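You operate a simulated robot arm through the tools that you are given. There is no shell and no other tool.

You run a simulated robot arm. Do the job below in one go: nothing can be reset, and whatever is moved stays where it is left.

Task
Put things in order on the handling bench. At the end: the white label plate (marked "SHORT") from the handling bench is on the bolt box (marked "BOLTS"); the sleeve (marked "THREE") from the handling bench is in the grey bin; the yellow padlock stands on top of the white size block; one of the black covers from the handling bench is on top of the brown closed carton (marked "STOCK") on the handling bench; whatever was shut is shut again. Leave all else as you found it, and nothing knocked over.

The check looks at the end state, three seconds after you hand in, the way a careful person would. Anything else that was tipped, shoved, dropped, spilled or broken makes it a failure. A push-on lid holds only when it is set on centred and level and pressed home; a screw cap is set on level and turned clockwise until tight.

Robot
A 6-joint arm with a two-finger gripper, fixed in place. Base frame: the origin is at the foot of the arm, x ahead of it, y to its left, z up; the work surface is at about z = 800. Readings come in mm, rad, newtons and seconds.
With the tool pointing down near the work surface it reaches from about 100 to 700 mm from the base axis. Its first joint turns from -1.152 to 1.152 rad. Payload 2.45 kg.
Tool frame: the origin (TCP) lies between the finger pads and is the grasp point; the fingertips stand 30 mm ahead of it; z points along the fingers, y is the line along which they close. Largest opening 106 mm; the body of the gripper starts 79 mm behind the TCP.
Orientation is told as [roll, pitch, yaw] about the base's x, y, z axes, in that order, counted from this pose: with the fingers straight down and closing along the base's y, the tool's x points along the base's -x, its y along +y and its z along -z.

Tools
- The arm moves only by the tool jog_arm. Its argument "series" is a list of rows, each a list of 3 entries, a list of its own where there are three numbers: the turn, a rotation vector about the tool's x, y, z in rad, then the shift along the tool's x, y, z in mm, then the gripper command, from -1 (shut) to 1 (fully open), values between in proportion. In form: [[[wx, wy, wz], [tx, ty, tz], gripper], ...]. A call has 1 to 20 rows; each row shifts and turns the commanded pose from where the row before left it, along the tool's axes as they then stand. Each row takes 0.2 s and may step no farther than 50 mm and 0.15 rad from the row before; otherwise, or with a gripper value out of range, the whole call is refused. A pose out of reach is approached as far as the arm can. The call stops where the force on the tool passes 40 N (or 10 N more than at its start, if that is more) or the arm is blocked; 0.2 s more then pass. The fingers move at their own pace (about 153 mm/s each) and stop on an object; they squeeze with about 30 N. The grip force told is the motor's: it shows also when the fingers shut on nothing. Time passes only in rows, and 0.2 s behind the last, so rows that do not move let the fingers close. It gives the time, the measured TCP pose, the force on the tool (base axes), the opening and the grip force at its end, in the units of the frame above (readings bear some noise), with the torque about the TCP (base axes, N m) and any sound that the robot's microphone picked up.
- Cameras (640 x 400 px; columns grow to the right, rows downward): "scene" is fixed at [52, 412.1, 1400.2]; the picture's right is [-0.80, -0.60, 0.00], its down [-0.37, 0.50, -0.78] and it looks along [0.47, -0.63, -0.62] (base axes); focal length 321 px, centre (320, 200). "wrist" rides on the gripper at [76, -2, -106] in the tool frame; the picture's right is [0.02, 1.00, 0.00], its down [-0.78, 0.02, -0.62] and it looks along [-0.62, 0.01, 0.78] (tool axes); focal length 247 px, centre (320, 200). There is no depth. A picture from a camera that has moved, and an enlarged one, comes with that camera's place and axes in the base frame and with its lens.
- snapshot(camera): a new picture of that camera. No time passes.
- enlarge(camera, box): a new picture of the part [left, top, right, bottom] of that camera's present view, enlarged. No time passes.
- sign_off(): hands the job in; it is judged then, once.

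Places have to be worked out from the pictures, the camera data and where the tool is seen. Open the gripper and draw the arm clear of the work before you hand the job in, unless the task says otherwise.

The tools are called after "Call:" as name(argument=value, ...) on one line, values as JSON. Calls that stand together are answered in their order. jog_arm: Moves the arm, as the interface text tells. Its arguments: {"type":"object","properties":{"series":{"type":"array","items":{"type":"array"}}},"required":["series"]} The other tools are called the same way: snapshot (camera) takes a picture; enlarge (camera, box) takes an enlarged picture of a part of a camera's view; sign_off () hands the job in.

At the start:

```text
clock: 0.0
tool_pos: [443.3, -48.4, 1125.9]
ee_rot: [0.0, 0.0, 0.001]
wrist_force: [0.0, 0.1, 0.3]
moment: [-0.02, 0.0, 0.01]
opening: 105.9
grasp_force: 0.0
```

scene: 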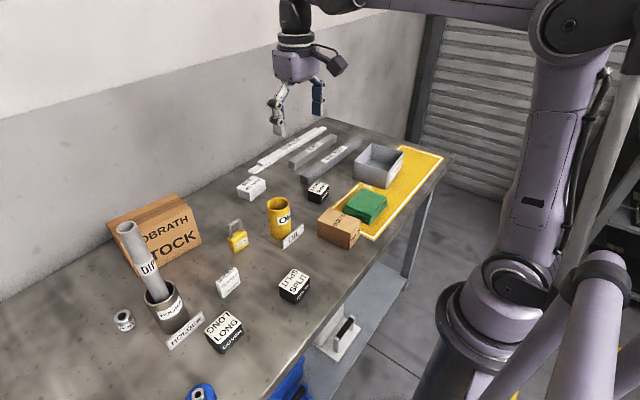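
wrist: 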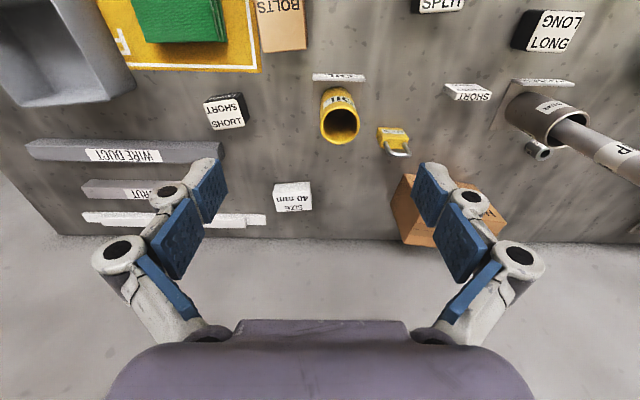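

I start by looking closely at the bench from both cameras, to work out where everything is.

Call:
enlarge(camera="scene", box=[100, 180, 260, 280])

Call:
enlarge(camera="scene", box=[220, 120, 460, 270])

Call:
enlarge(camera="scene", box=[90, 250, 350, 400])

Call:
enlarge(camera="wrist", box=[0, 0, 320, 240])

Call:
enlarge(camera="wrist", box=[300, 0, 640, 255])

```text
4.00 times, centred on (180, 230) of scene
camera zoom: at [52.0, 412.1, 1400.2], right [-0.8, -0.6, 0.0], down [-0.37, 0.5, -0.78], along [0.47, -0.63, -0.62], focal length 1283 px, centre (880, 80)
```

zoom: 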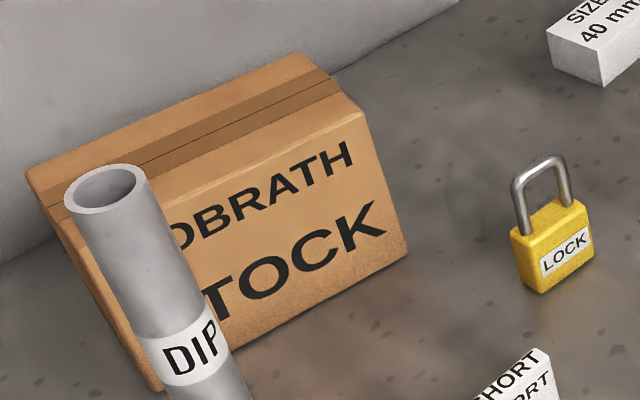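

```text
2.67 times, centred on (340, 195) of scene
camera zoom: at [52.0, 412.1, 1400.2], right [-0.8, -0.6, 0.0], down [-0.37, 0.5, -0.78], along [0.47, -0.63, -0.62], focal length 855 px, centre (267, 213)
```

zoom: 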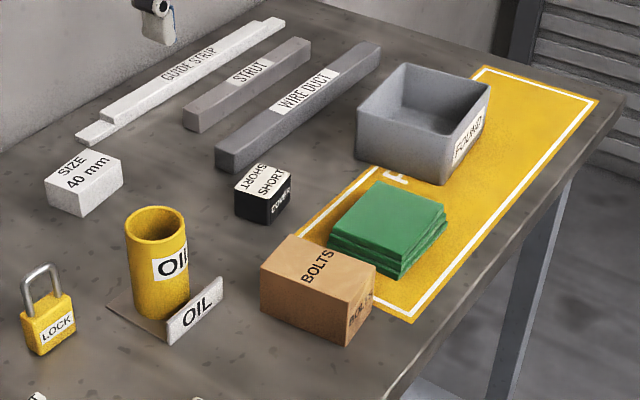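

```text
2.46 times, centred on (220, 325) of scene
camera zoom: at [52.0, 412.1, 1400.2], right [-0.8, -0.6, 0.0], down [-0.37, 0.5, -0.78], along [0.47, -0.63, -0.62], focal length 790 px, centre (566, -108)
```

zoom: 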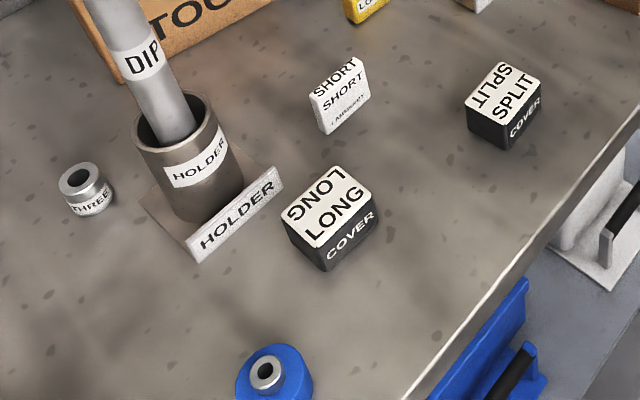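

```text
1.67 times, centred on (160, 120) of wrist
camera zoom: at [367.1, -50.9, 1231.3], right [-0.02, 1.0, 0.0], down [0.78, 0.02, 0.62], along [0.62, 0.01, -0.78], focal length 412 px, centre (587, 333)
```

zoom: 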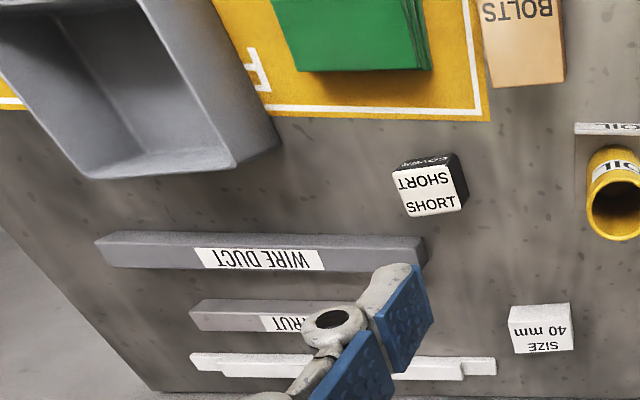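

```text
1.57 times, centred on (470, 128) of wrist
camera zoom: at [367.1, -50.9, 1231.3], right [-0.02, 1.0, 0.0], down [0.78, 0.02, 0.62], along [0.62, 0.01, -0.78], focal length 387 px, centre (85, 314)
```

zoom: 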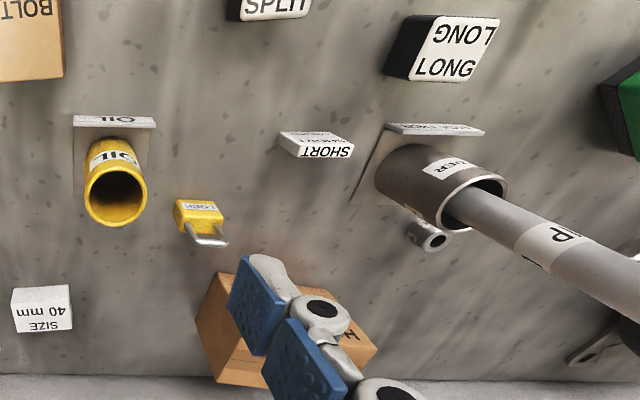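

The bench is mostly clear now. I look at the edges of the scene view for other bins or doors before moving.

Call:
enlarge(camera="scene", box=[160, 300, 400, 400])

Call:
enlarge(camera="scene", box=[400, 100, 640, 400])

Call:
enlarge(camera="wrist", box=[480, 0, 640, 200])

Call:
enlarge(camera="scene", box=[200, 240, 280, 300])

Call:
enlarge(camera="scene", box=[330, 130, 460, 250])

```text
2.67 times, centred on (280, 350) of scene
camera zoom: at [52.0, 412.1, 1400.2], right [-0.8, -0.6, 0.0], down [-0.37, 0.5, -0.78], along [0.47, -0.63, -0.62], focal length 855 px, centre (427, -200)
```

zoom: 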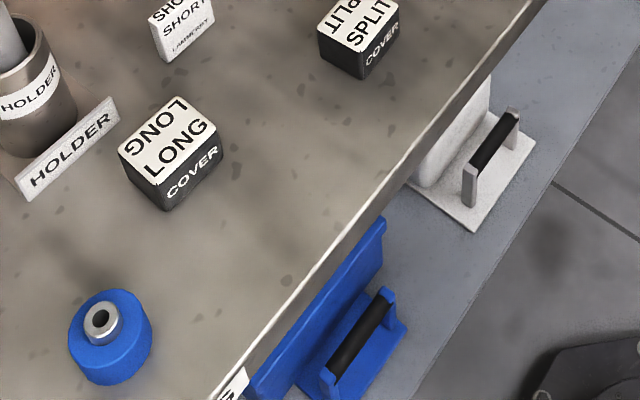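

```text
1.33 times, centred on (520, 250) of scene
camera zoom: at [52.0, 412.1, 1400.2], right [-0.8, -0.6, 0.0], down [-0.37, 0.5, -0.78], along [0.47, -0.63, -0.62], focal length 428 px, centre (53, 133)
```

zoom: 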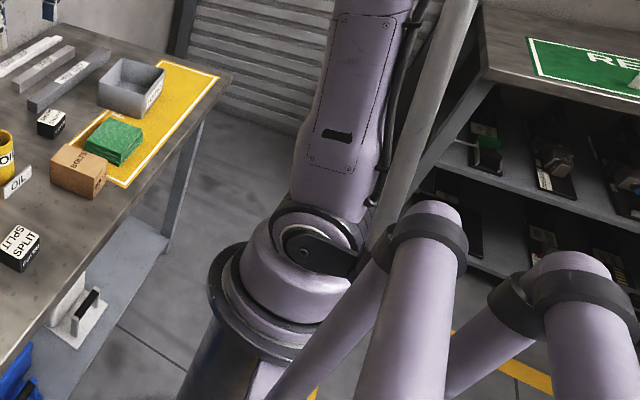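

```text
2.00 times, centred on (560, 100) of wrist
camera zoom: at [367.1, -50.9, 1231.3], right [-0.02, 1.0, 0.0], down [0.78, 0.02, 0.62], along [0.62, 0.01, -0.78], focal length 494 px, centre (-160, 400)
```

zoom: 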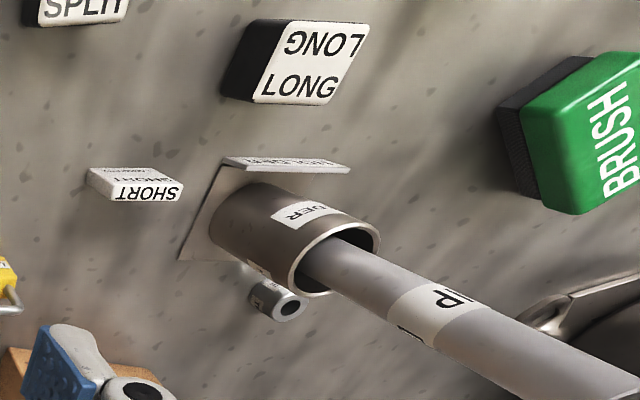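

```text
6.67 times, centred on (240, 270) of scene
camera zoom: at [52.0, 412.1, 1400.2], right [-0.8, -0.6, 0.0], down [-0.37, 0.5, -0.78], along [0.47, -0.63, -0.62], focal length 2138 px, centre (853, -267)
```

zoom: 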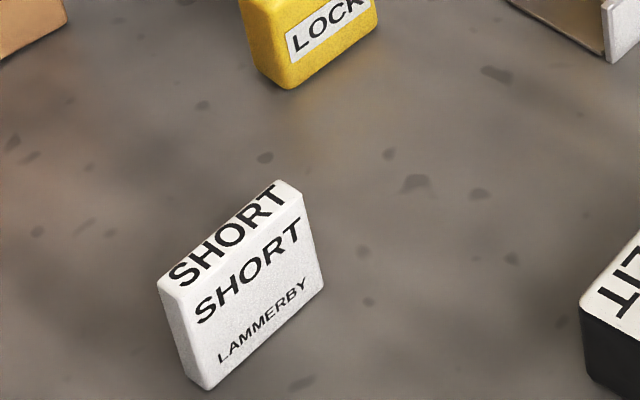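

```text
3.33 times, centred on (395, 190) of scene
camera zoom: at [52.0, 412.1, 1400.2], right [-0.8, -0.6, 0.0], down [-0.37, 0.5, -0.78], along [0.47, -0.63, -0.62], focal length 1069 px, centre (70, 233)
```

zoom: 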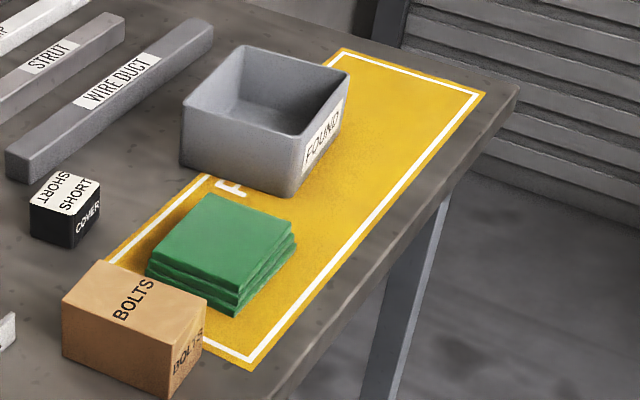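

Estimated so far: SHORT plate ~(468,180), padlock ~(548,83), size block ~(682,-99), sleeve ~(575,363) behind the holder with its tall rod, carton top z≈920 around (690,200). I move the arm high towards +y to look from the wrist camera.

Call:
jog_arm(series=[[[0, 0, 0], [8.6, 39.7, -14], 1], [[0, 0, 0], [8.6, 39.7, -14], 1], [[0, 0, 0], [8.6, 39.7, -14], 1], [[0, 0, 0], [8.6, 39.7, -14], 1], [[0, 0, 0], [8.6, 39.7, -14], 1], [[0, 0, 0], [0, 0, 0], 1]])

Call:
snapshot(camera="wrist")

Call:
snapshot(camera="scene")

```text
clock: 1.4
tool_pos: [399.9, 149.5, 1196.7]
ee_rot: [0.001, 0.0, 0.003]
wrist_force: [-0.2, -0.7, 0.6]
moment: [0.0, 0.01, 0.0]
opening: 106.1
grasp_force: 0.0
```

```text
taken
camera wrist: at [323.6, 147.6, 1302.0], right [-0.02, 1.0, 0.0], down [0.78, 0.02, 0.62], along [0.62, 0.01, -0.78], focal length 247 px, centre (320, 200)
```

wrist: 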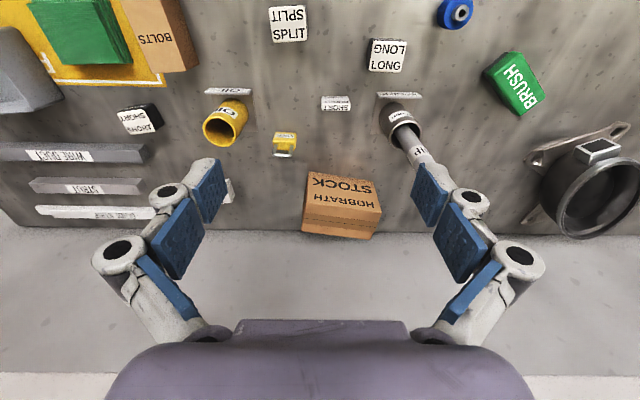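

```text
taken
```

scene: 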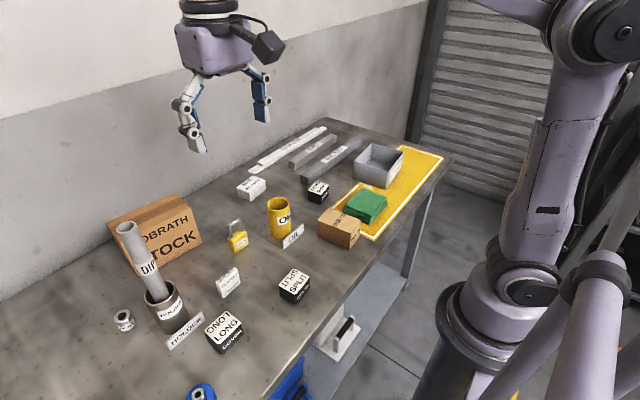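

The wrist now sees the full bench. I enlarge parts of it for measurements.

Call:
enlarge(camera="wrist", box=[260, 70, 460, 195])

Call:
enlarge(camera="wrist", box=[260, 140, 420, 240])

Call:
enlarge(camera="wrist", box=[100, 0, 300, 125])

Call:
enlarge(camera="wrist", box=[260, 0, 420, 100])

Call:
enlarge(camera="wrist", box=[100, 100, 300, 225])

```text
3.20 times, centred on (360, 132) of wrist
camera zoom: at [323.6, 147.6, 1302.0], right [-0.02, 1.0, 0.0], down [0.78, 0.02, 0.62], along [0.62, 0.01, -0.78], focal length 790 px, centre (192, 416)
```

zoom: 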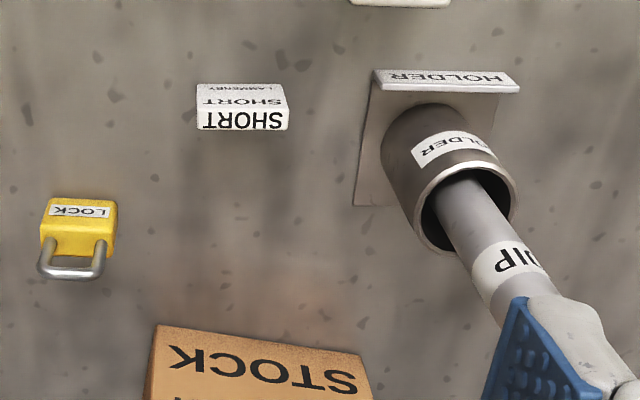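

```text
4.00 times, centred on (340, 190) of wrist
camera zoom: at [323.6, 147.6, 1302.0], right [-0.02, 1.0, 0.0], down [0.78, 0.02, 0.62], along [0.62, 0.01, -0.78], focal length 988 px, centre (240, 240)
```

zoom: 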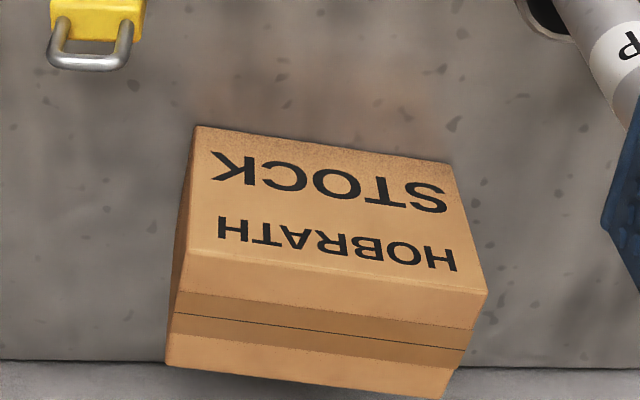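

```text
3.20 times, centred on (200, 62) of wrist
camera zoom: at [323.6, 147.6, 1302.0], right [-0.02, 1.0, 0.0], down [0.78, 0.02, 0.62], along [0.62, 0.01, -0.78], focal length 790 px, centre (704, 640)
```

zoom: 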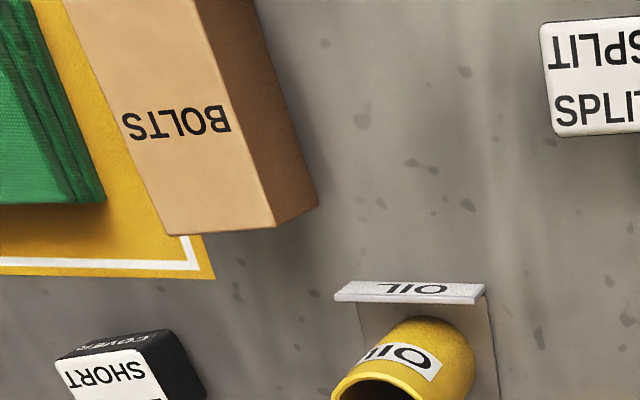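

```text
4.00 times, centred on (340, 50) of wrist
camera zoom: at [323.6, 147.6, 1302.0], right [-0.02, 1.0, 0.0], down [0.78, 0.02, 0.62], along [0.62, 0.01, -0.78], focal length 988 px, centre (240, 800)
```

zoom: 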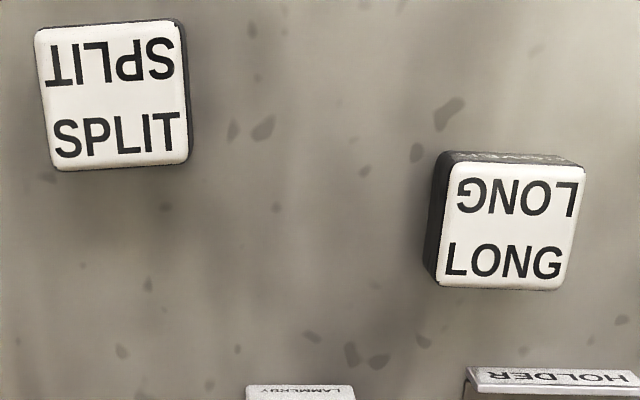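

```text
3.20 times, centred on (200, 162) of wrist
camera zoom: at [323.6, 147.6, 1302.0], right [-0.02, 1.0, 0.0], down [0.78, 0.02, 0.62], along [0.62, 0.01, -0.78], focal length 790 px, centre (704, 320)
```

zoom: 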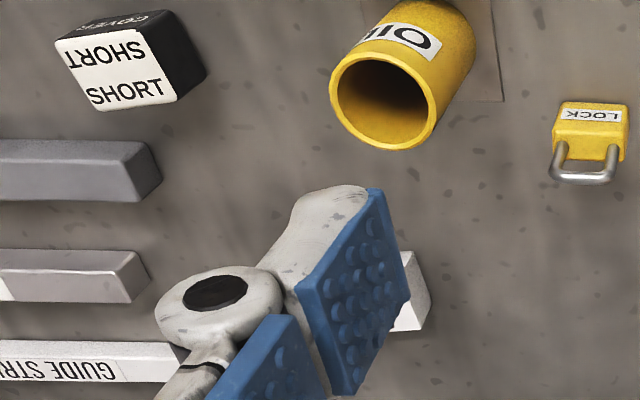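

Measured: carton top corners about (637,127), (664,283), (746,270), (722,114) at z≈914; SPLIT cover about (348,100) with its top at z≈850 at most. I test whether the arm reaches over the carton with the tool vertical.

Call:
jog_arm(series=[[[0, 0, 0], [-34.75, 3.75, 23.4], 1], [[0, 0, 0], [-34.75, 3.75, 23.4], 1], [[0, 0, 0], [-34.75, 3.75, 23.4], 1], [[0, 0, 0], [-34.75, 3.75, 23.4], 1], [[0, 0, 0], [-34.75, 3.75, 23.4], 1], [[0, 0, 0], [-34.75, 3.75, 23.4], 1], [[0, 0, 0], [-34.75, 3.75, 23.4], 1], [[0, 0, 0], [-34.75, 3.75, 23.4], 1], [[0, 0, 0], [0, 0, 0], 1]])

Call:
snapshot(camera="wrist")

Call:
snapshot(camera="scene")

```text
clock: 3.4
tool_pos: [640.6, 168.0, 995.8]
ee_rot: [0.001, -0.004, 0.002]
wrist_force: [0.1, 0.0, -0.5]
moment: [-0.03, -0.03, 0.01]
opening: 106.0
grasp_force: 0.1
out of reach, approached as far as the arm can: row 7, 8
```

```text
taken
camera wrist: at [563.8, 166.5, 1101.3], right [-0.02, 1.0, 0.0], down [0.78, 0.02, 0.62], along [0.62, 0.01, -0.78], focal length 247 px, centre (320, 200)
```

wrist: 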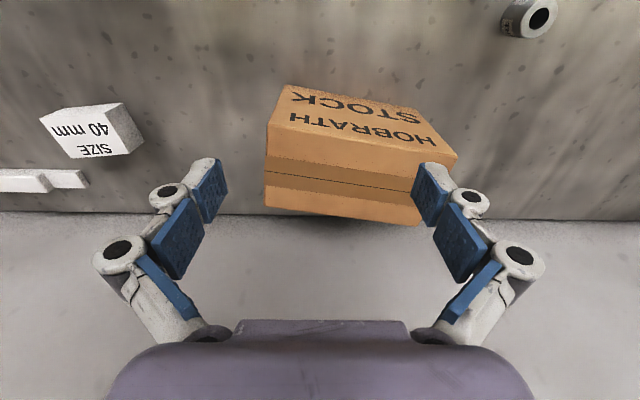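

```text
taken
```

scene: 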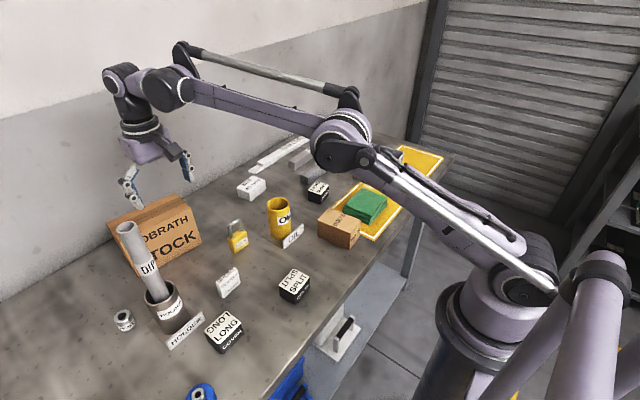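

With the tool vertical the arm stops at radius ≈662, so far placements need the tool tilted outward. While I'm here I measure the size block, the sleeve and the carton from this closer view.

Call:
enlarge(camera="wrist", box=[0, 60, 200, 185])

Call:
enlarge(camera="wrist", box=[440, 0, 600, 100])

Call:
enlarge(camera="wrist", box=[240, 60, 480, 240])

Call:
enlarge(camera="scene", box=[80, 200, 280, 325])

```text
3.20 times, centred on (100, 122) of wrist
camera zoom: at [563.8, 166.5, 1101.3], right [-0.02, 1.0, 0.0], down [0.78, 0.02, 0.62], along [0.62, 0.01, -0.78], focal length 790 px, centre (1024, 448)
```

zoom: 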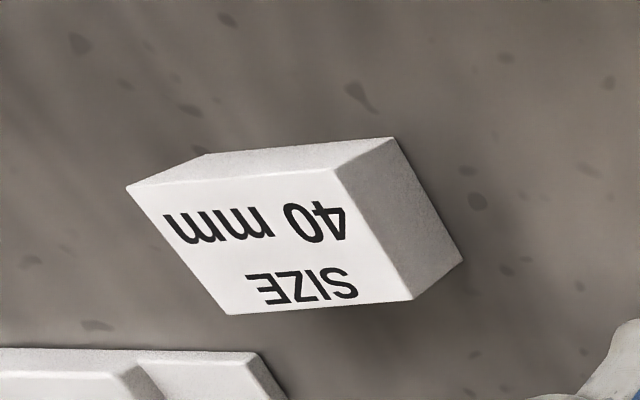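

```text
4.00 times, centred on (520, 50) of wrist
camera zoom: at [563.8, 166.5, 1101.3], right [-0.02, 1.0, 0.0], down [0.78, 0.02, 0.62], along [0.62, 0.01, -0.78], focal length 988 px, centre (-480, 800)
```

zoom: 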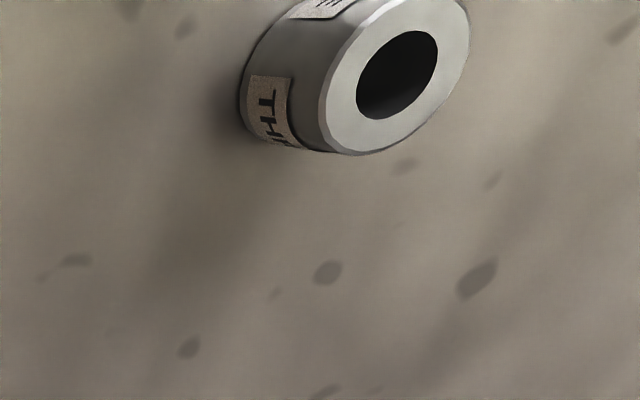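

```text
2.22 times, centred on (360, 150) of wrist
camera zoom: at [563.8, 166.5, 1101.3], right [-0.02, 1.0, 0.0], down [0.78, 0.02, 0.62], along [0.62, 0.01, -0.78], focal length 549 px, centre (231, 311)
```

zoom: 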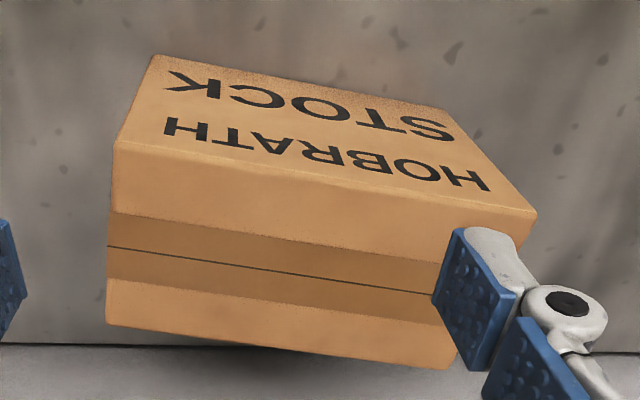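

```text
3.20 times, centred on (180, 262) of scene
camera zoom: at [52.0, 412.1, 1400.2], right [-0.8, -0.6, 0.0], down [-0.37, 0.5, -0.78], along [0.47, -0.63, -0.62], focal length 1026 px, centre (768, 0)
```

zoom: 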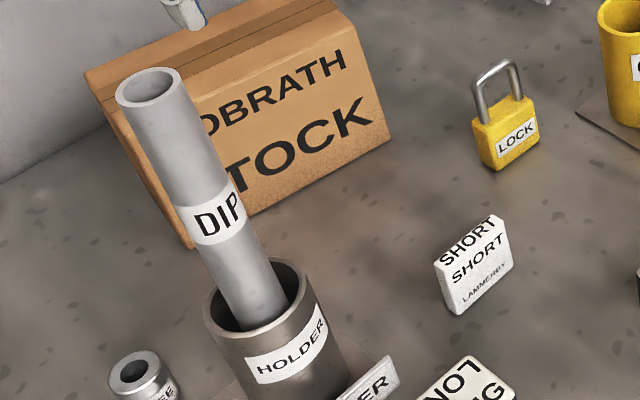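

Size block top: centre about (686,-94), 72×47 mm. Sleeve about (572,363), ~37 mm diameter. Now I go over the SPLIT cover at height for a close look.

Call:
jog_arm(series=[[[0, 0, 0], [41.7, -9.7, -3], 1], [[0, 0, 0], [41.7, -9.7, -3], 1], [[0, 0, 0], [41.7, -9.7, -3], 1], [[0, 0, 0], [41.7, -9.7, -3], 1], [[0, 0, 0], [41.7, -9.7, -3], 1], [[0, 0, 0], [41.7, -9.7, -3], 1], [[0, 0, 0], [41.7, -9.7, -3], 1], [[0, 0, 0], [0, 0, 0], 1]])

Call:
snapshot(camera="wrist")

```text
clock: 5.2
tool_pos: [346.4, 100.4, 1017.4]
ee_rot: [0.003, -0.001, 0.0]
wrist_force: [-0.3, -0.4, 0.1]
moment: [-0.01, 0.0, 0.01]
opening: 106.0
grasp_force: 0.1
```

```text
taken
camera wrist: at [269.8, 98.9, 1122.3], right [-0.02, 1.0, 0.0], down [0.78, 0.02, 0.62], along [0.62, 0.01, -0.78], focal length 247 px, centre (320, 200)
```

wrist: 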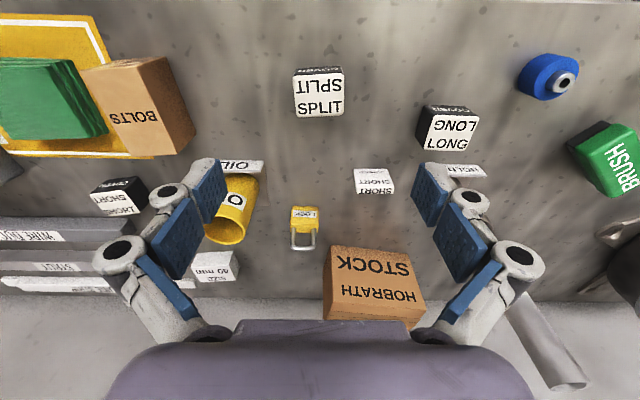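

Now close-ups for the cover, bolt box, padlock and plate from this pose.

Call:
enlarge(camera="wrist", box=[270, 50, 370, 125])

Call:
enlarge(camera="wrist", box=[60, 40, 220, 165])

Call:
enlarge(camera="wrist", box=[260, 150, 420, 260])

```text
5.33 times, centred on (320, 88) of wrist
camera zoom: at [269.8, 98.9, 1122.3], right [-0.02, 1.0, 0.0], down [0.78, 0.02, 0.62], along [0.62, 0.01, -0.78], focal length 1317 px, centre (320, 800)
```

zoom: 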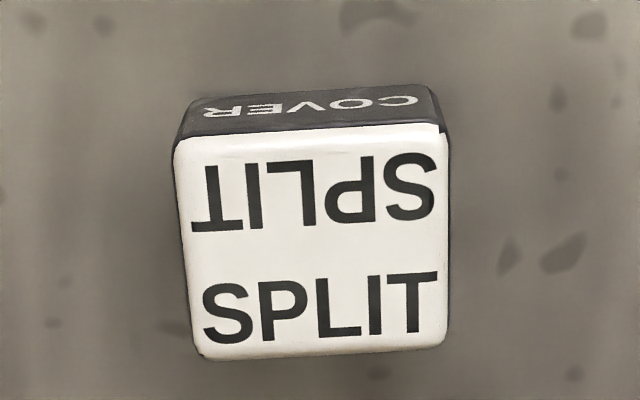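

```text
3.20 times, centred on (140, 102) of wrist
camera zoom: at [269.8, 98.9, 1122.3], right [-0.02, 1.0, 0.0], down [0.78, 0.02, 0.62], along [0.62, 0.01, -0.78], focal length 790 px, centre (896, 512)
```

zoom: 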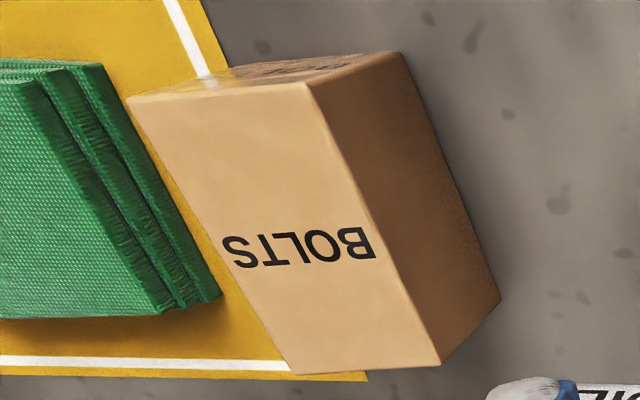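

```text
3.64 times, centred on (340, 205) of wrist
camera zoom: at [269.8, 98.9, 1122.3], right [-0.02, 1.0, 0.0], down [0.78, 0.02, 0.62], along [0.62, 0.01, -0.78], focal length 898 px, centre (247, 182)
```

zoom: 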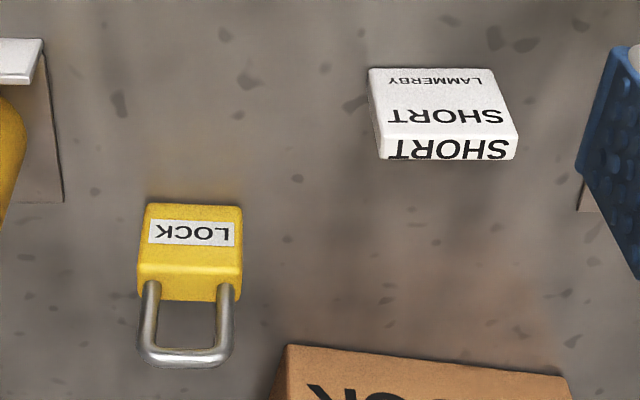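

SPLIT cover: centre (348.5, 98.5), 52 (y) × 41 (x) × 43 mm, yaw ≈ +0.08. I turn the tool by that yaw, tilt it outward 0.4 rad (needed for reach at the carton) and come down part way.

Call:
jog_arm(series=[[[0, 0, -0.08], [0, 0, 0], 1], [[0, -0.1, 0], [0, 0, 0], 1], [[0, -0.1, 0], [0, 0, 0], 1], [[0, -0.1, 0], [0, 0, 0], 1], [[0, -0.1, 0], [0, 0, 0], 1], [[0, 0, 0], [17.2, -0.7, 42], 1], [[0, 0, 0], [17.2, -0.7, 42], 1], [[0, 0, 0], [17.2, -0.7, 42], 1], [[0, 0, 0], [0, 0, 0], 1]])

Call:
snapshot(camera="wrist")

Call:
snapshot(camera="scene")

```text
clock: 7.2
tool_pos: [349.3, 99.8, 880.0]
ee_rot: [0.0, -0.401, 0.081]
wrist_force: [-0.3, 0.4, -1.3]
moment: [0.01, 0.02, 0.01]
opening: 106.0
grasp_force: 0.1
```

```text
taken
camera wrist: at [238.0, 89.5, 946.6], right [-0.1, 0.99, -0.01], down [0.47, 0.05, 0.88], along [0.87, 0.08, -0.48], focal length 247 px, centre (320, 200)
```

wrist: 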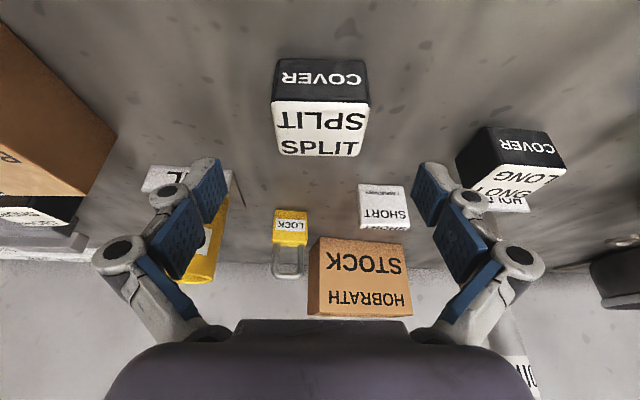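

```text
taken
```

scene: 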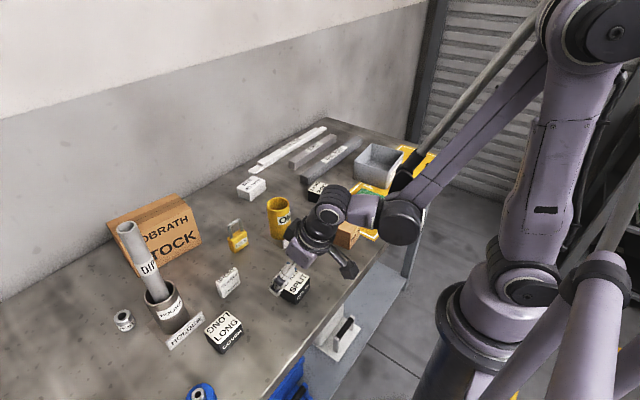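

The tilted tool is at (349.3, 99.8, 880) straddling the cover line. I go down to z=836 and close on the cover.

Call:
jog_arm(series=[[[0, 0, 0], [9, -0.6, 20.1], 1], [[0, 0, 0], [9, -0.6, 20.1], 1], [[0, 0, 0], [0, 0, 0], 1], [[0, 0, 0], [0, 0, 0], -1], [[0, 0, 0], [0, 0, 0], -1], [[0, 0, 0], [0, 0, 0], -1]])

Call:
snapshot(camera="wrist")

```text
clock: 8.6
tool_pos: [349.9, 99.0, 842.6]
ee_rot: [0.001, -0.398, 0.08]
wrist_force: [0.0, -0.9, -1.0]
moment: [-0.03, -0.01, -0.01]
opening: 55.0
grasp_force: 29.9
out of reach, approached as far as the arm can: row 2
```

```text
taken
camera wrist: at [239.8, 88.3, 909.3], right [-0.1, 0.99, -0.01], down [0.48, 0.06, 0.88], along [0.87, 0.08, -0.48], focal length 247 px, centre (320, 200)
```

wrist: 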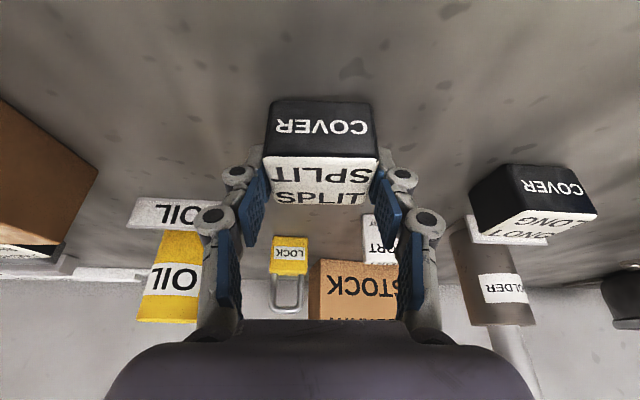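

The cover is gripped (55 mm, 30 N) with TCP 42.6 mm above its base. I lift it slowly and look.

Call:
jog_arm(series=[[[0, 0, 0], [-4, 0, -9.2], -1], [[0, 0, 0], [-8, 0, -18.4], -1], [[0, 0, 0], [-12, 0, -28], -1], [[0, 0, 0], [-16, 0, -38], -1], [[0, 0, 0], [0, 0, 0], -1]])

Call:
snapshot(camera="wrist")

Call:
snapshot(camera="scene")

```text
clock: 9.8
tool_pos: [352.6, 100.6, 945.0]
ee_rot: [0.0, -0.402, 0.08]
wrist_force: [-0.6, 0.1, -0.7]
moment: [-0.01, -0.01, 0.0]
opening: 54.9
grasp_force: 29.8
```

```text
taken
camera wrist: at [240.3, 89.0, 1011.7], right [-0.1, 0.99, -0.01], down [0.47, 0.05, 0.88], along [0.87, 0.09, -0.48], focal length 247 px, centre (320, 200)
```

wrist: 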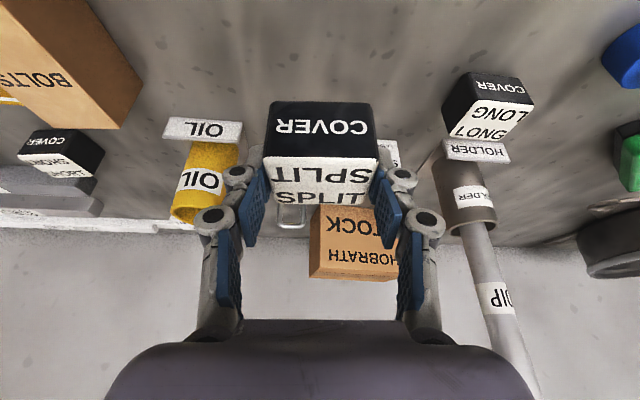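

```text
taken
```

scene: 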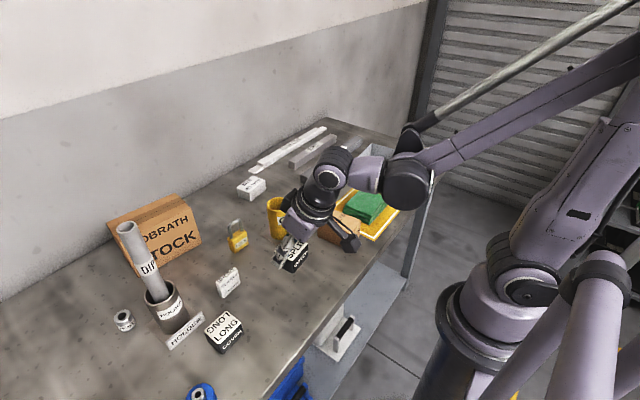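

The cover is held well and nothing was underneath it. I carry it towards the carton at z≈1000 and turn it to match the carton's yaw (≈ -0.165).

Call:
jog_arm(series=[[[0, 0, 0], [-41.4, 5.17, 8.96], -1], [[0, 0, 0], [-41.4, 5.17, 8.96], -1], [[0, 0, 0], [-41.4, 5.17, 8.96], -1], [[0, 0, 0], [-41.4, 5.17, 8.96], -1], [[0, 0, 0], [-41.4, 5.17, 8.96], -1], [[0, 0, 0], [-41.4, 5.17, 8.96], -1], [[0, 0, 0], [-41.4, 5.17, 8.96], -1], [[0.0477, 0, 0.1128], [0, 0, 0], -1], [[0.0477, 0, 0.1128], [0, 0, 0], -1], [[0, 0, 0], [0, 0, 0], -1]])

Call:
snapshot(camera="wrist")

Call:
snapshot(camera="scene")

```text
clock: 12.0
tool_pos: [637.4, 160.1, 999.6]
ee_rot: [0.002, -0.402, -0.166]
wrist_force: [0.2, 1.0, -0.3]
moment: [0.0, 0.02, 0.04]
opening: 55.2
grasp_force: 29.9
```

```text
taken
camera wrist: at [527.5, 175.8, 1066.2], right [0.14, 0.99, -0.01], down [0.47, -0.06, 0.88], along [0.87, -0.13, -0.48], focal length 247 px, centre (320, 200)
```

wrist: 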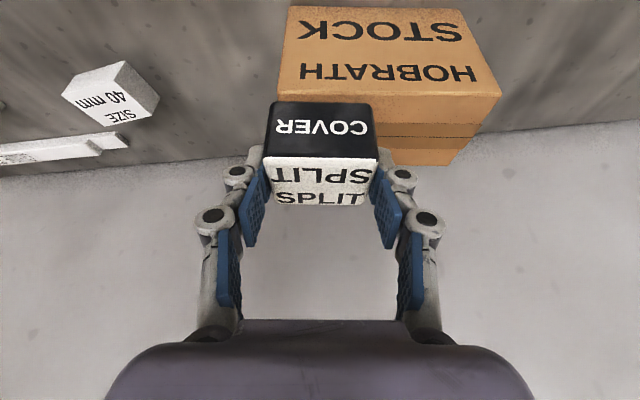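

```text
taken
```

scene: 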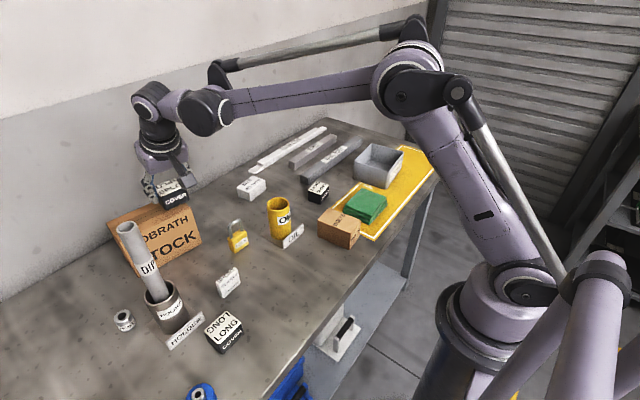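

The cover is aligned with the carton; the carton's front top edge again measures x≈637 at its right end, matching the earlier figures. I move over target (687,179) and lower to just above the top.

Call:
jog_arm(series=[[[0, 0, 0], [-21.05, 13.4, 8.95], -1], [[0, 0, 0], [-21.05, 13.4, 8.95], -1], [[0, 0, 0], [5, 0, 11.7], -1], [[0, 0, 0], [5, 0, 11.7], -1], [[0, 0, 0], [4.9, 0, 11.6], -1], [[0, 0, 0], [0, 0, 0], -1]])

Call:
enlarge(camera="scene", box=[80, 130, 240, 260])

Call:
snapshot(camera="wrist")

```text
clock: 13.4
tool_pos: [688.1, 177.8, 962.1]
ee_rot: [0.001, -0.405, -0.164]
wrist_force: [0.6, 0.7, 11.9]
moment: [0.06, 0.13, -0.02]
opening: 54.9
grasp_force: 29.8
```

```text
3.08 times, centred on (160, 195) of scene
camera zoom: at [51.8, 412.0, 1400.2], right [-0.8, -0.6, 0.0], down [-0.37, 0.5, -0.78], along [0.47, -0.63, -0.62], focal length 987 px, centre (812, 215)
```

zoom: 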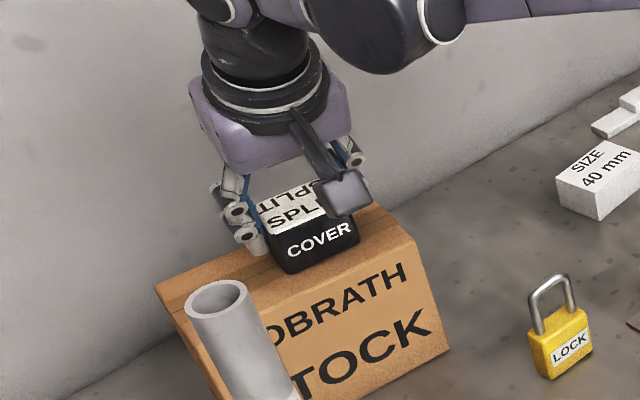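

```text
taken
camera wrist: at [577.4, 194.9, 1028.6], right [0.14, 0.99, -0.01], down [0.47, -0.06, 0.88], along [0.87, -0.13, -0.48], focal length 247 px, centre (320, 200)
```

wrist: 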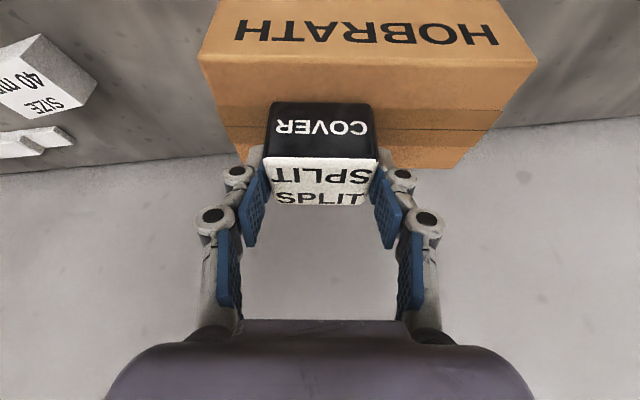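

The force reads 12 N upward, so the cover is resting on the carton (top ≈ 919), well inside the edges. I ease off slightly, open, and back away along the tool axis.

Call:
jog_arm(series=[[[0, 0, 0], [-0.2, 0, -0.6], -1], [[0, 0, 0], [0, 0, 0], 0.3], [[0, 0, 0], [0, 0, 0], 0.8], [[0, 0, 0], [0, 0, 0], 0.8], [[0, 0, 0], [0, 0, -20], 0.8], [[0, 0, 0], [0, 0, -40], 0.8], [[0, 0, 0], [0, 0, -45], 0.8], [[0, 0, 0], [0, 0, 0], 0.8]])

Call:
snapshot(camera="wrist")

Call:
enlarge(camera="scene", box=[80, 130, 240, 260])

```text
clock: 15.2
tool_pos: [646.2, 183.6, 1059.9]
ee_rot: [0.001, -0.403, -0.164]
wrist_force: [-0.3, -0.8, -0.3]
moment: [0.0, -0.01, 0.01]
opening: 95.5
grasp_force: 0.1
```

```text
taken
camera wrist: at [536.0, 200.2, 1126.4], right [0.14, 0.99, -0.01], down [0.47, -0.06, 0.88], along [0.87, -0.13, -0.48], focal length 247 px, centre (320, 200)
```

wrist: 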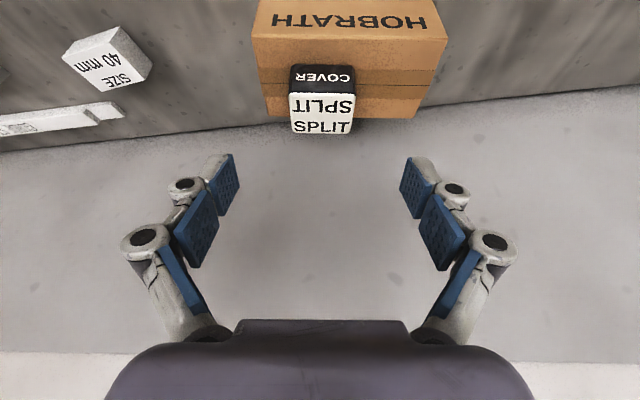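

```text
3.08 times, centred on (160, 195) of scene
camera zoom: at [52.0, 412.1, 1400.2], right [-0.8, -0.6, 0.0], down [-0.37, 0.5, -0.78], along [0.47, -0.63, -0.62], focal length 987 px, centre (812, 215)
```

zoom: 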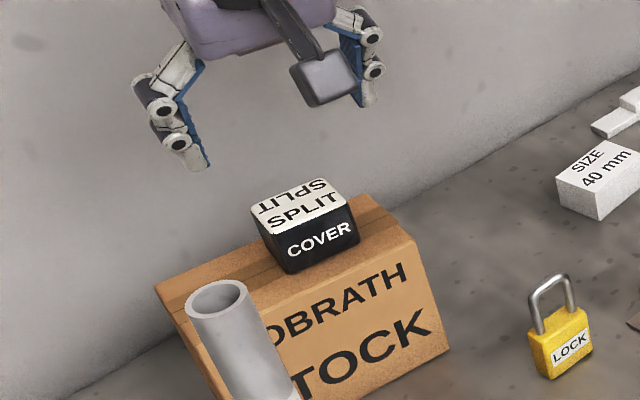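

The SPLIT cover sits squarely on the carton. Next is the padlock, body about 44×17×40 mm at (549,78), shackle top ≈ 889, with the OIL tube nearby. I go above it with yaw 0, tilt 0.3 and the fingers partly open, then look.

Call:
jog_arm(series=[[[0, 0, 0], [0, 0, -15], 0.2], [[-0.032, 0, -0.0755], [0, 0, 0], 0.2], [[-0.032, 0, -0.0755], [0, 0, 0], 0.2], [[0, 0.1, 0], [0, 0, 0], 0.2], [[0, 0, 0], [26.9, -26.5, 6], 0.2], [[0, 0, 0], [26.9, -26.5, 6], 0.2], [[0, 0, 0], [26.9, -26.5, 6], 0.2], [[0, 0, 0], [26.9, -26.5, 6], 0.2], [[0, 0, 0], [0, 0, 0], 0.2]])

Call:
snapshot(camera="wrist")

Call:
snapshot(camera="scene")

```text
clock: 17.2
tool_pos: [544.8, 79.1, 1016.8]
ee_rot: [0.002, -0.303, 0.0]
wrist_force: [-0.8, 0.4, -0.4]
moment: [-0.01, 0.04, 0.01]
opening: 63.7
grasp_force: 0.0
```

```text
taken
camera wrist: at [441.5, 76.8, 1095.0], right [-0.02, 1.0, -0.01], down [0.56, 0.02, 0.83], along [0.83, 0.01, -0.56], focal length 247 px, centre (320, 200)
```

wrist: 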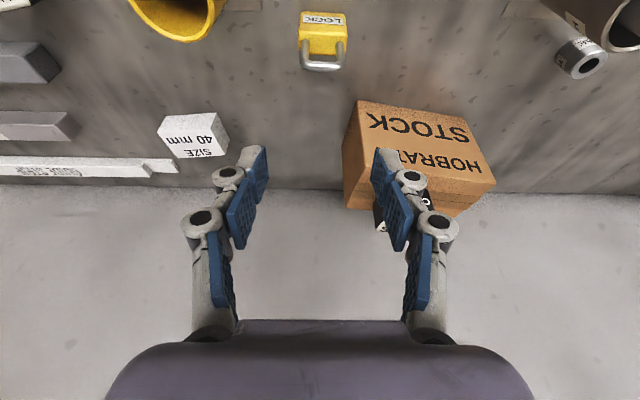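

```text
taken
```

scene: 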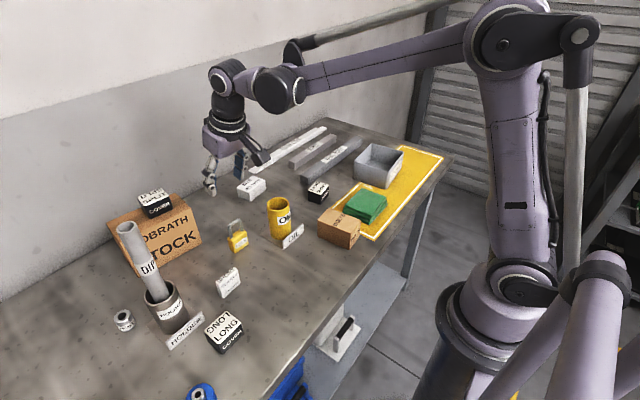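

Call:
enlarge(camera="wrist", box=[280, 0, 400, 80])

Call:
enlarge(camera="wrist", box=[100, 0, 300, 125])

```text
5.00 times, centred on (340, 40) of wrist
camera zoom: at [441.5, 76.8, 1095.0], right [-0.02, 1.0, -0.01], down [0.56, 0.02, 0.83], along [0.83, 0.01, -0.56], focal length 1235 px, centre (220, 1000)
```

zoom: 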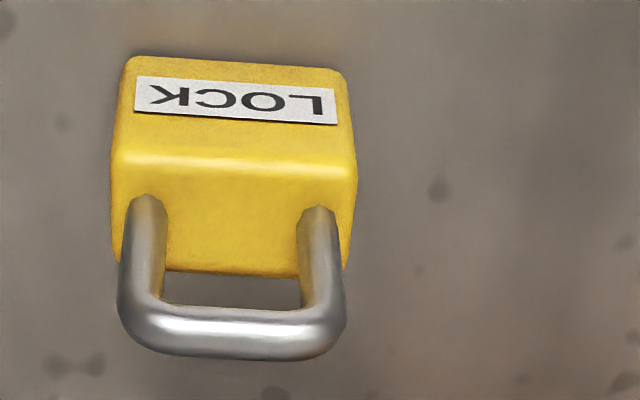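

```text
3.20 times, centred on (200, 62) of wrist
camera zoom: at [441.5, 76.8, 1095.0], right [-0.02, 1.0, -0.01], down [0.56, 0.02, 0.83], along [0.83, 0.01, -0.56], focal length 790 px, centre (704, 640)
```

zoom: 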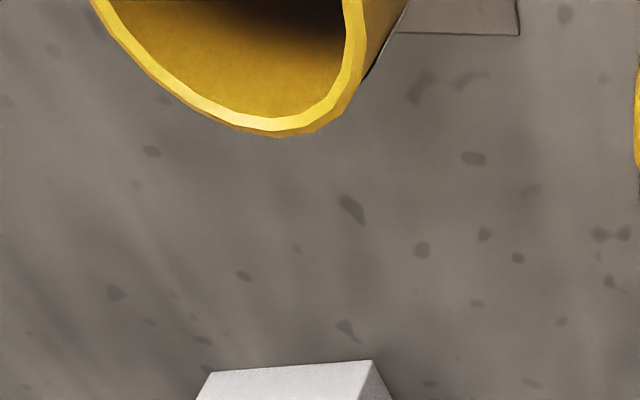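

Padlock body spans x 541–558, y 56.5–100, top ≈ 843; the OIL tube edge is at y≈2, clear of the partly open fingers. I descend most of the way and check.

Call:
jog_arm(series=[[[0.0089, 0, 0.0287], [0, 0, 0], 0.2], [[0, 0, 0], [9.94, -0.16, 35.2], 0.2], [[0, 0, 0], [9.94, -0.16, 35.2], 0.2], [[0, 0, 0], [9.94, -0.16, 35.2], 0.2], [[0, 0, 0], [9.94, -0.16, 35.2], 0.2], [[0, 0, 0], [0, 0, 0], 0.2]])

Call:
snapshot(camera="wrist")

Call:
enlarge(camera="scene", box=[180, 150, 320, 260])

```text
clock: 18.6
tool_pos: [549.8, 81.0, 871.2]
ee_rot: [0.001, -0.303, -0.029]
wrist_force: [0.6, 0.1, -0.4]
moment: [-0.04, 0.02, 0.02]
opening: 63.4
grasp_force: 0.0
```

```text
taken
camera wrist: at [445.4, 81.3, 949.1], right [0.01, 1.0, -0.01], down [0.56, 0.0, 0.83], along [0.83, -0.01, -0.56], focal length 247 px, centre (320, 200)
```

wrist: 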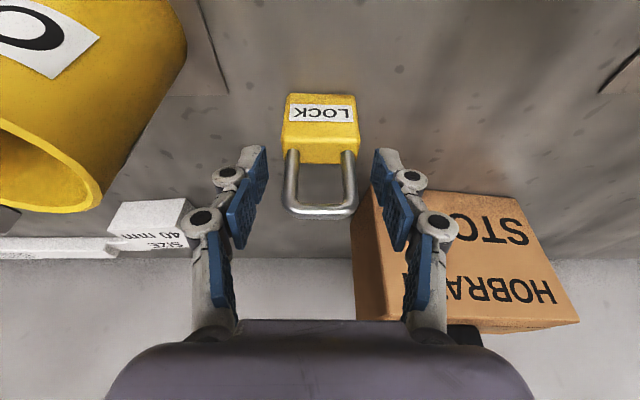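

```text
3.64 times, centred on (250, 205) of scene
camera zoom: at [52.0, 412.1, 1400.2], right [-0.8, -0.6, 0.0], down [-0.37, 0.5, -0.78], along [0.47, -0.63, -0.62], focal length 1166 px, centre (574, 182)
```

zoom: 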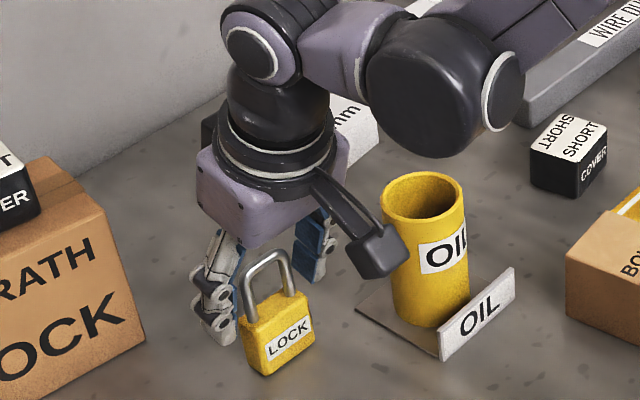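

The padlock sits between the fingers and the arm is clear of the OIL tube. I go down the last 36 mm and close.

Call:
jog_arm(series=[[[0, 0, 0], [5.6, -1.5, 17.3], 0.2], [[0, 0, 0], [5.6, 0, 17.3], 0.2], [[0, 0, 0], [0, 0, 0], 0.2], [[0, 0, 0], [0, 0, 0], -1], [[0, 0, 0], [0, 0, 0], -1], [[0, 0, 0], [0, 0, 0], -1]])

Call:
snapshot(camera="wrist")

Call:
enlarge(camera="scene", box=[180, 150, 320, 260])

```text
clock: 20.0
tool_pos: [550.2, 77.6, 833.7]
ee_rot: [0.0, -0.304, -0.029]
wrist_force: [-0.3, 1.0, -0.6]
moment: [0.0, 0.0, 0.01]
opening: 45.4
grasp_force: 30.2
```

```text
taken
camera wrist: at [445.2, 79.0, 912.4], right [0.01, 1.0, -0.01], down [0.56, 0.0, 0.83], along [0.83, -0.01, -0.56], focal length 247 px, centre (320, 200)
```

wrist: 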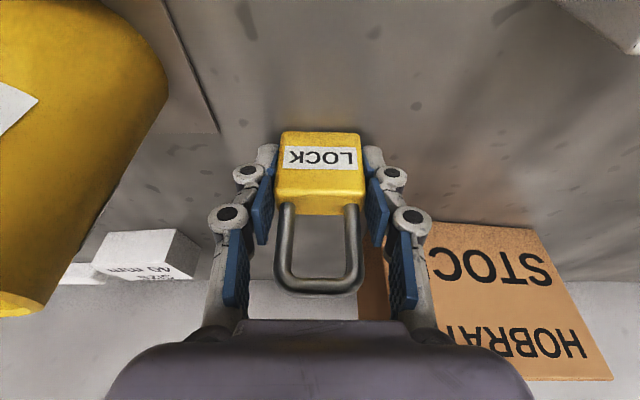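

```text
3.64 times, centred on (250, 205) of scene
camera zoom: at [52.0, 412.1, 1400.2], right [-0.8, -0.6, 0.0], down [-0.37, 0.5, -0.78], along [0.47, -0.63, -0.62], focal length 1166 px, centre (574, 182)
```

zoom: 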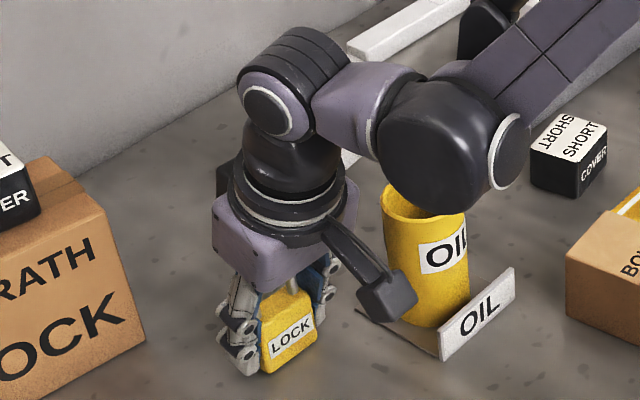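

The padlock is gripped (45 mm) with TCP 33.7 mm above its base. I lift it to a base height of about 930, carry it over the size block and turn to the block's yaw.

Call:
jog_arm(series=[[[0, 0, 0], [-3, 0, -9.7], -1], [[0, 0, 0], [-8, 0, -26], -1], [[0, 0, 0], [-13.7, 0, -44.3], -1], [[0, 0, 0], [-13.7, 0, -44.3], -1], [[0, 0, 0], [-27.1, -33.6, 8.4], -1], [[0, 0, 0], [-27.1, -33.6, 8.4], -1], [[0, 0, 0], [-27.1, -33.6, 8.4], -1], [[0, 0, 0], [-27.1, -33.6, 8.4], -1], [[0, 0, 0], [-27.1, -33.6, 8.4], -1], [[-0.0337, 0, -0.1089], [0, 0, 0], -1], [[0, 0, 0], [0, 0, 0], -1]])

Call:
snapshot(camera="wrist")

Call:
snapshot(camera="scene")

```text
clock: 22.4
tool_pos: [686.1, -94.9, 964.1]
ee_rot: [0.003, -0.304, 0.086]
wrist_force: [0.1, 0.1, -1.1]
moment: [0.0, 0.0, -0.03]
opening: 45.3
grasp_force: 29.9
```

```text
taken
camera wrist: at [582.4, -105.5, 1042.4], right [-0.11, 0.99, -0.01], down [0.56, 0.06, 0.83], along [0.82, 0.08, -0.56], focal length 247 px, centre (320, 200)
```

wrist: 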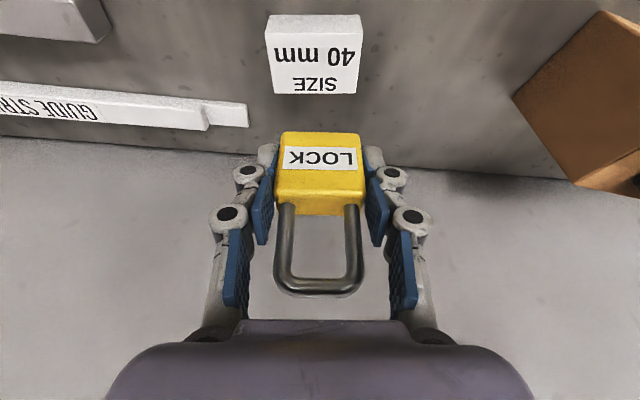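

```text
taken
```

scene: 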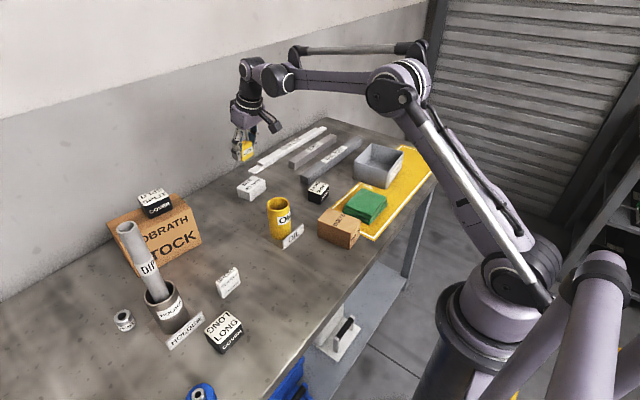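

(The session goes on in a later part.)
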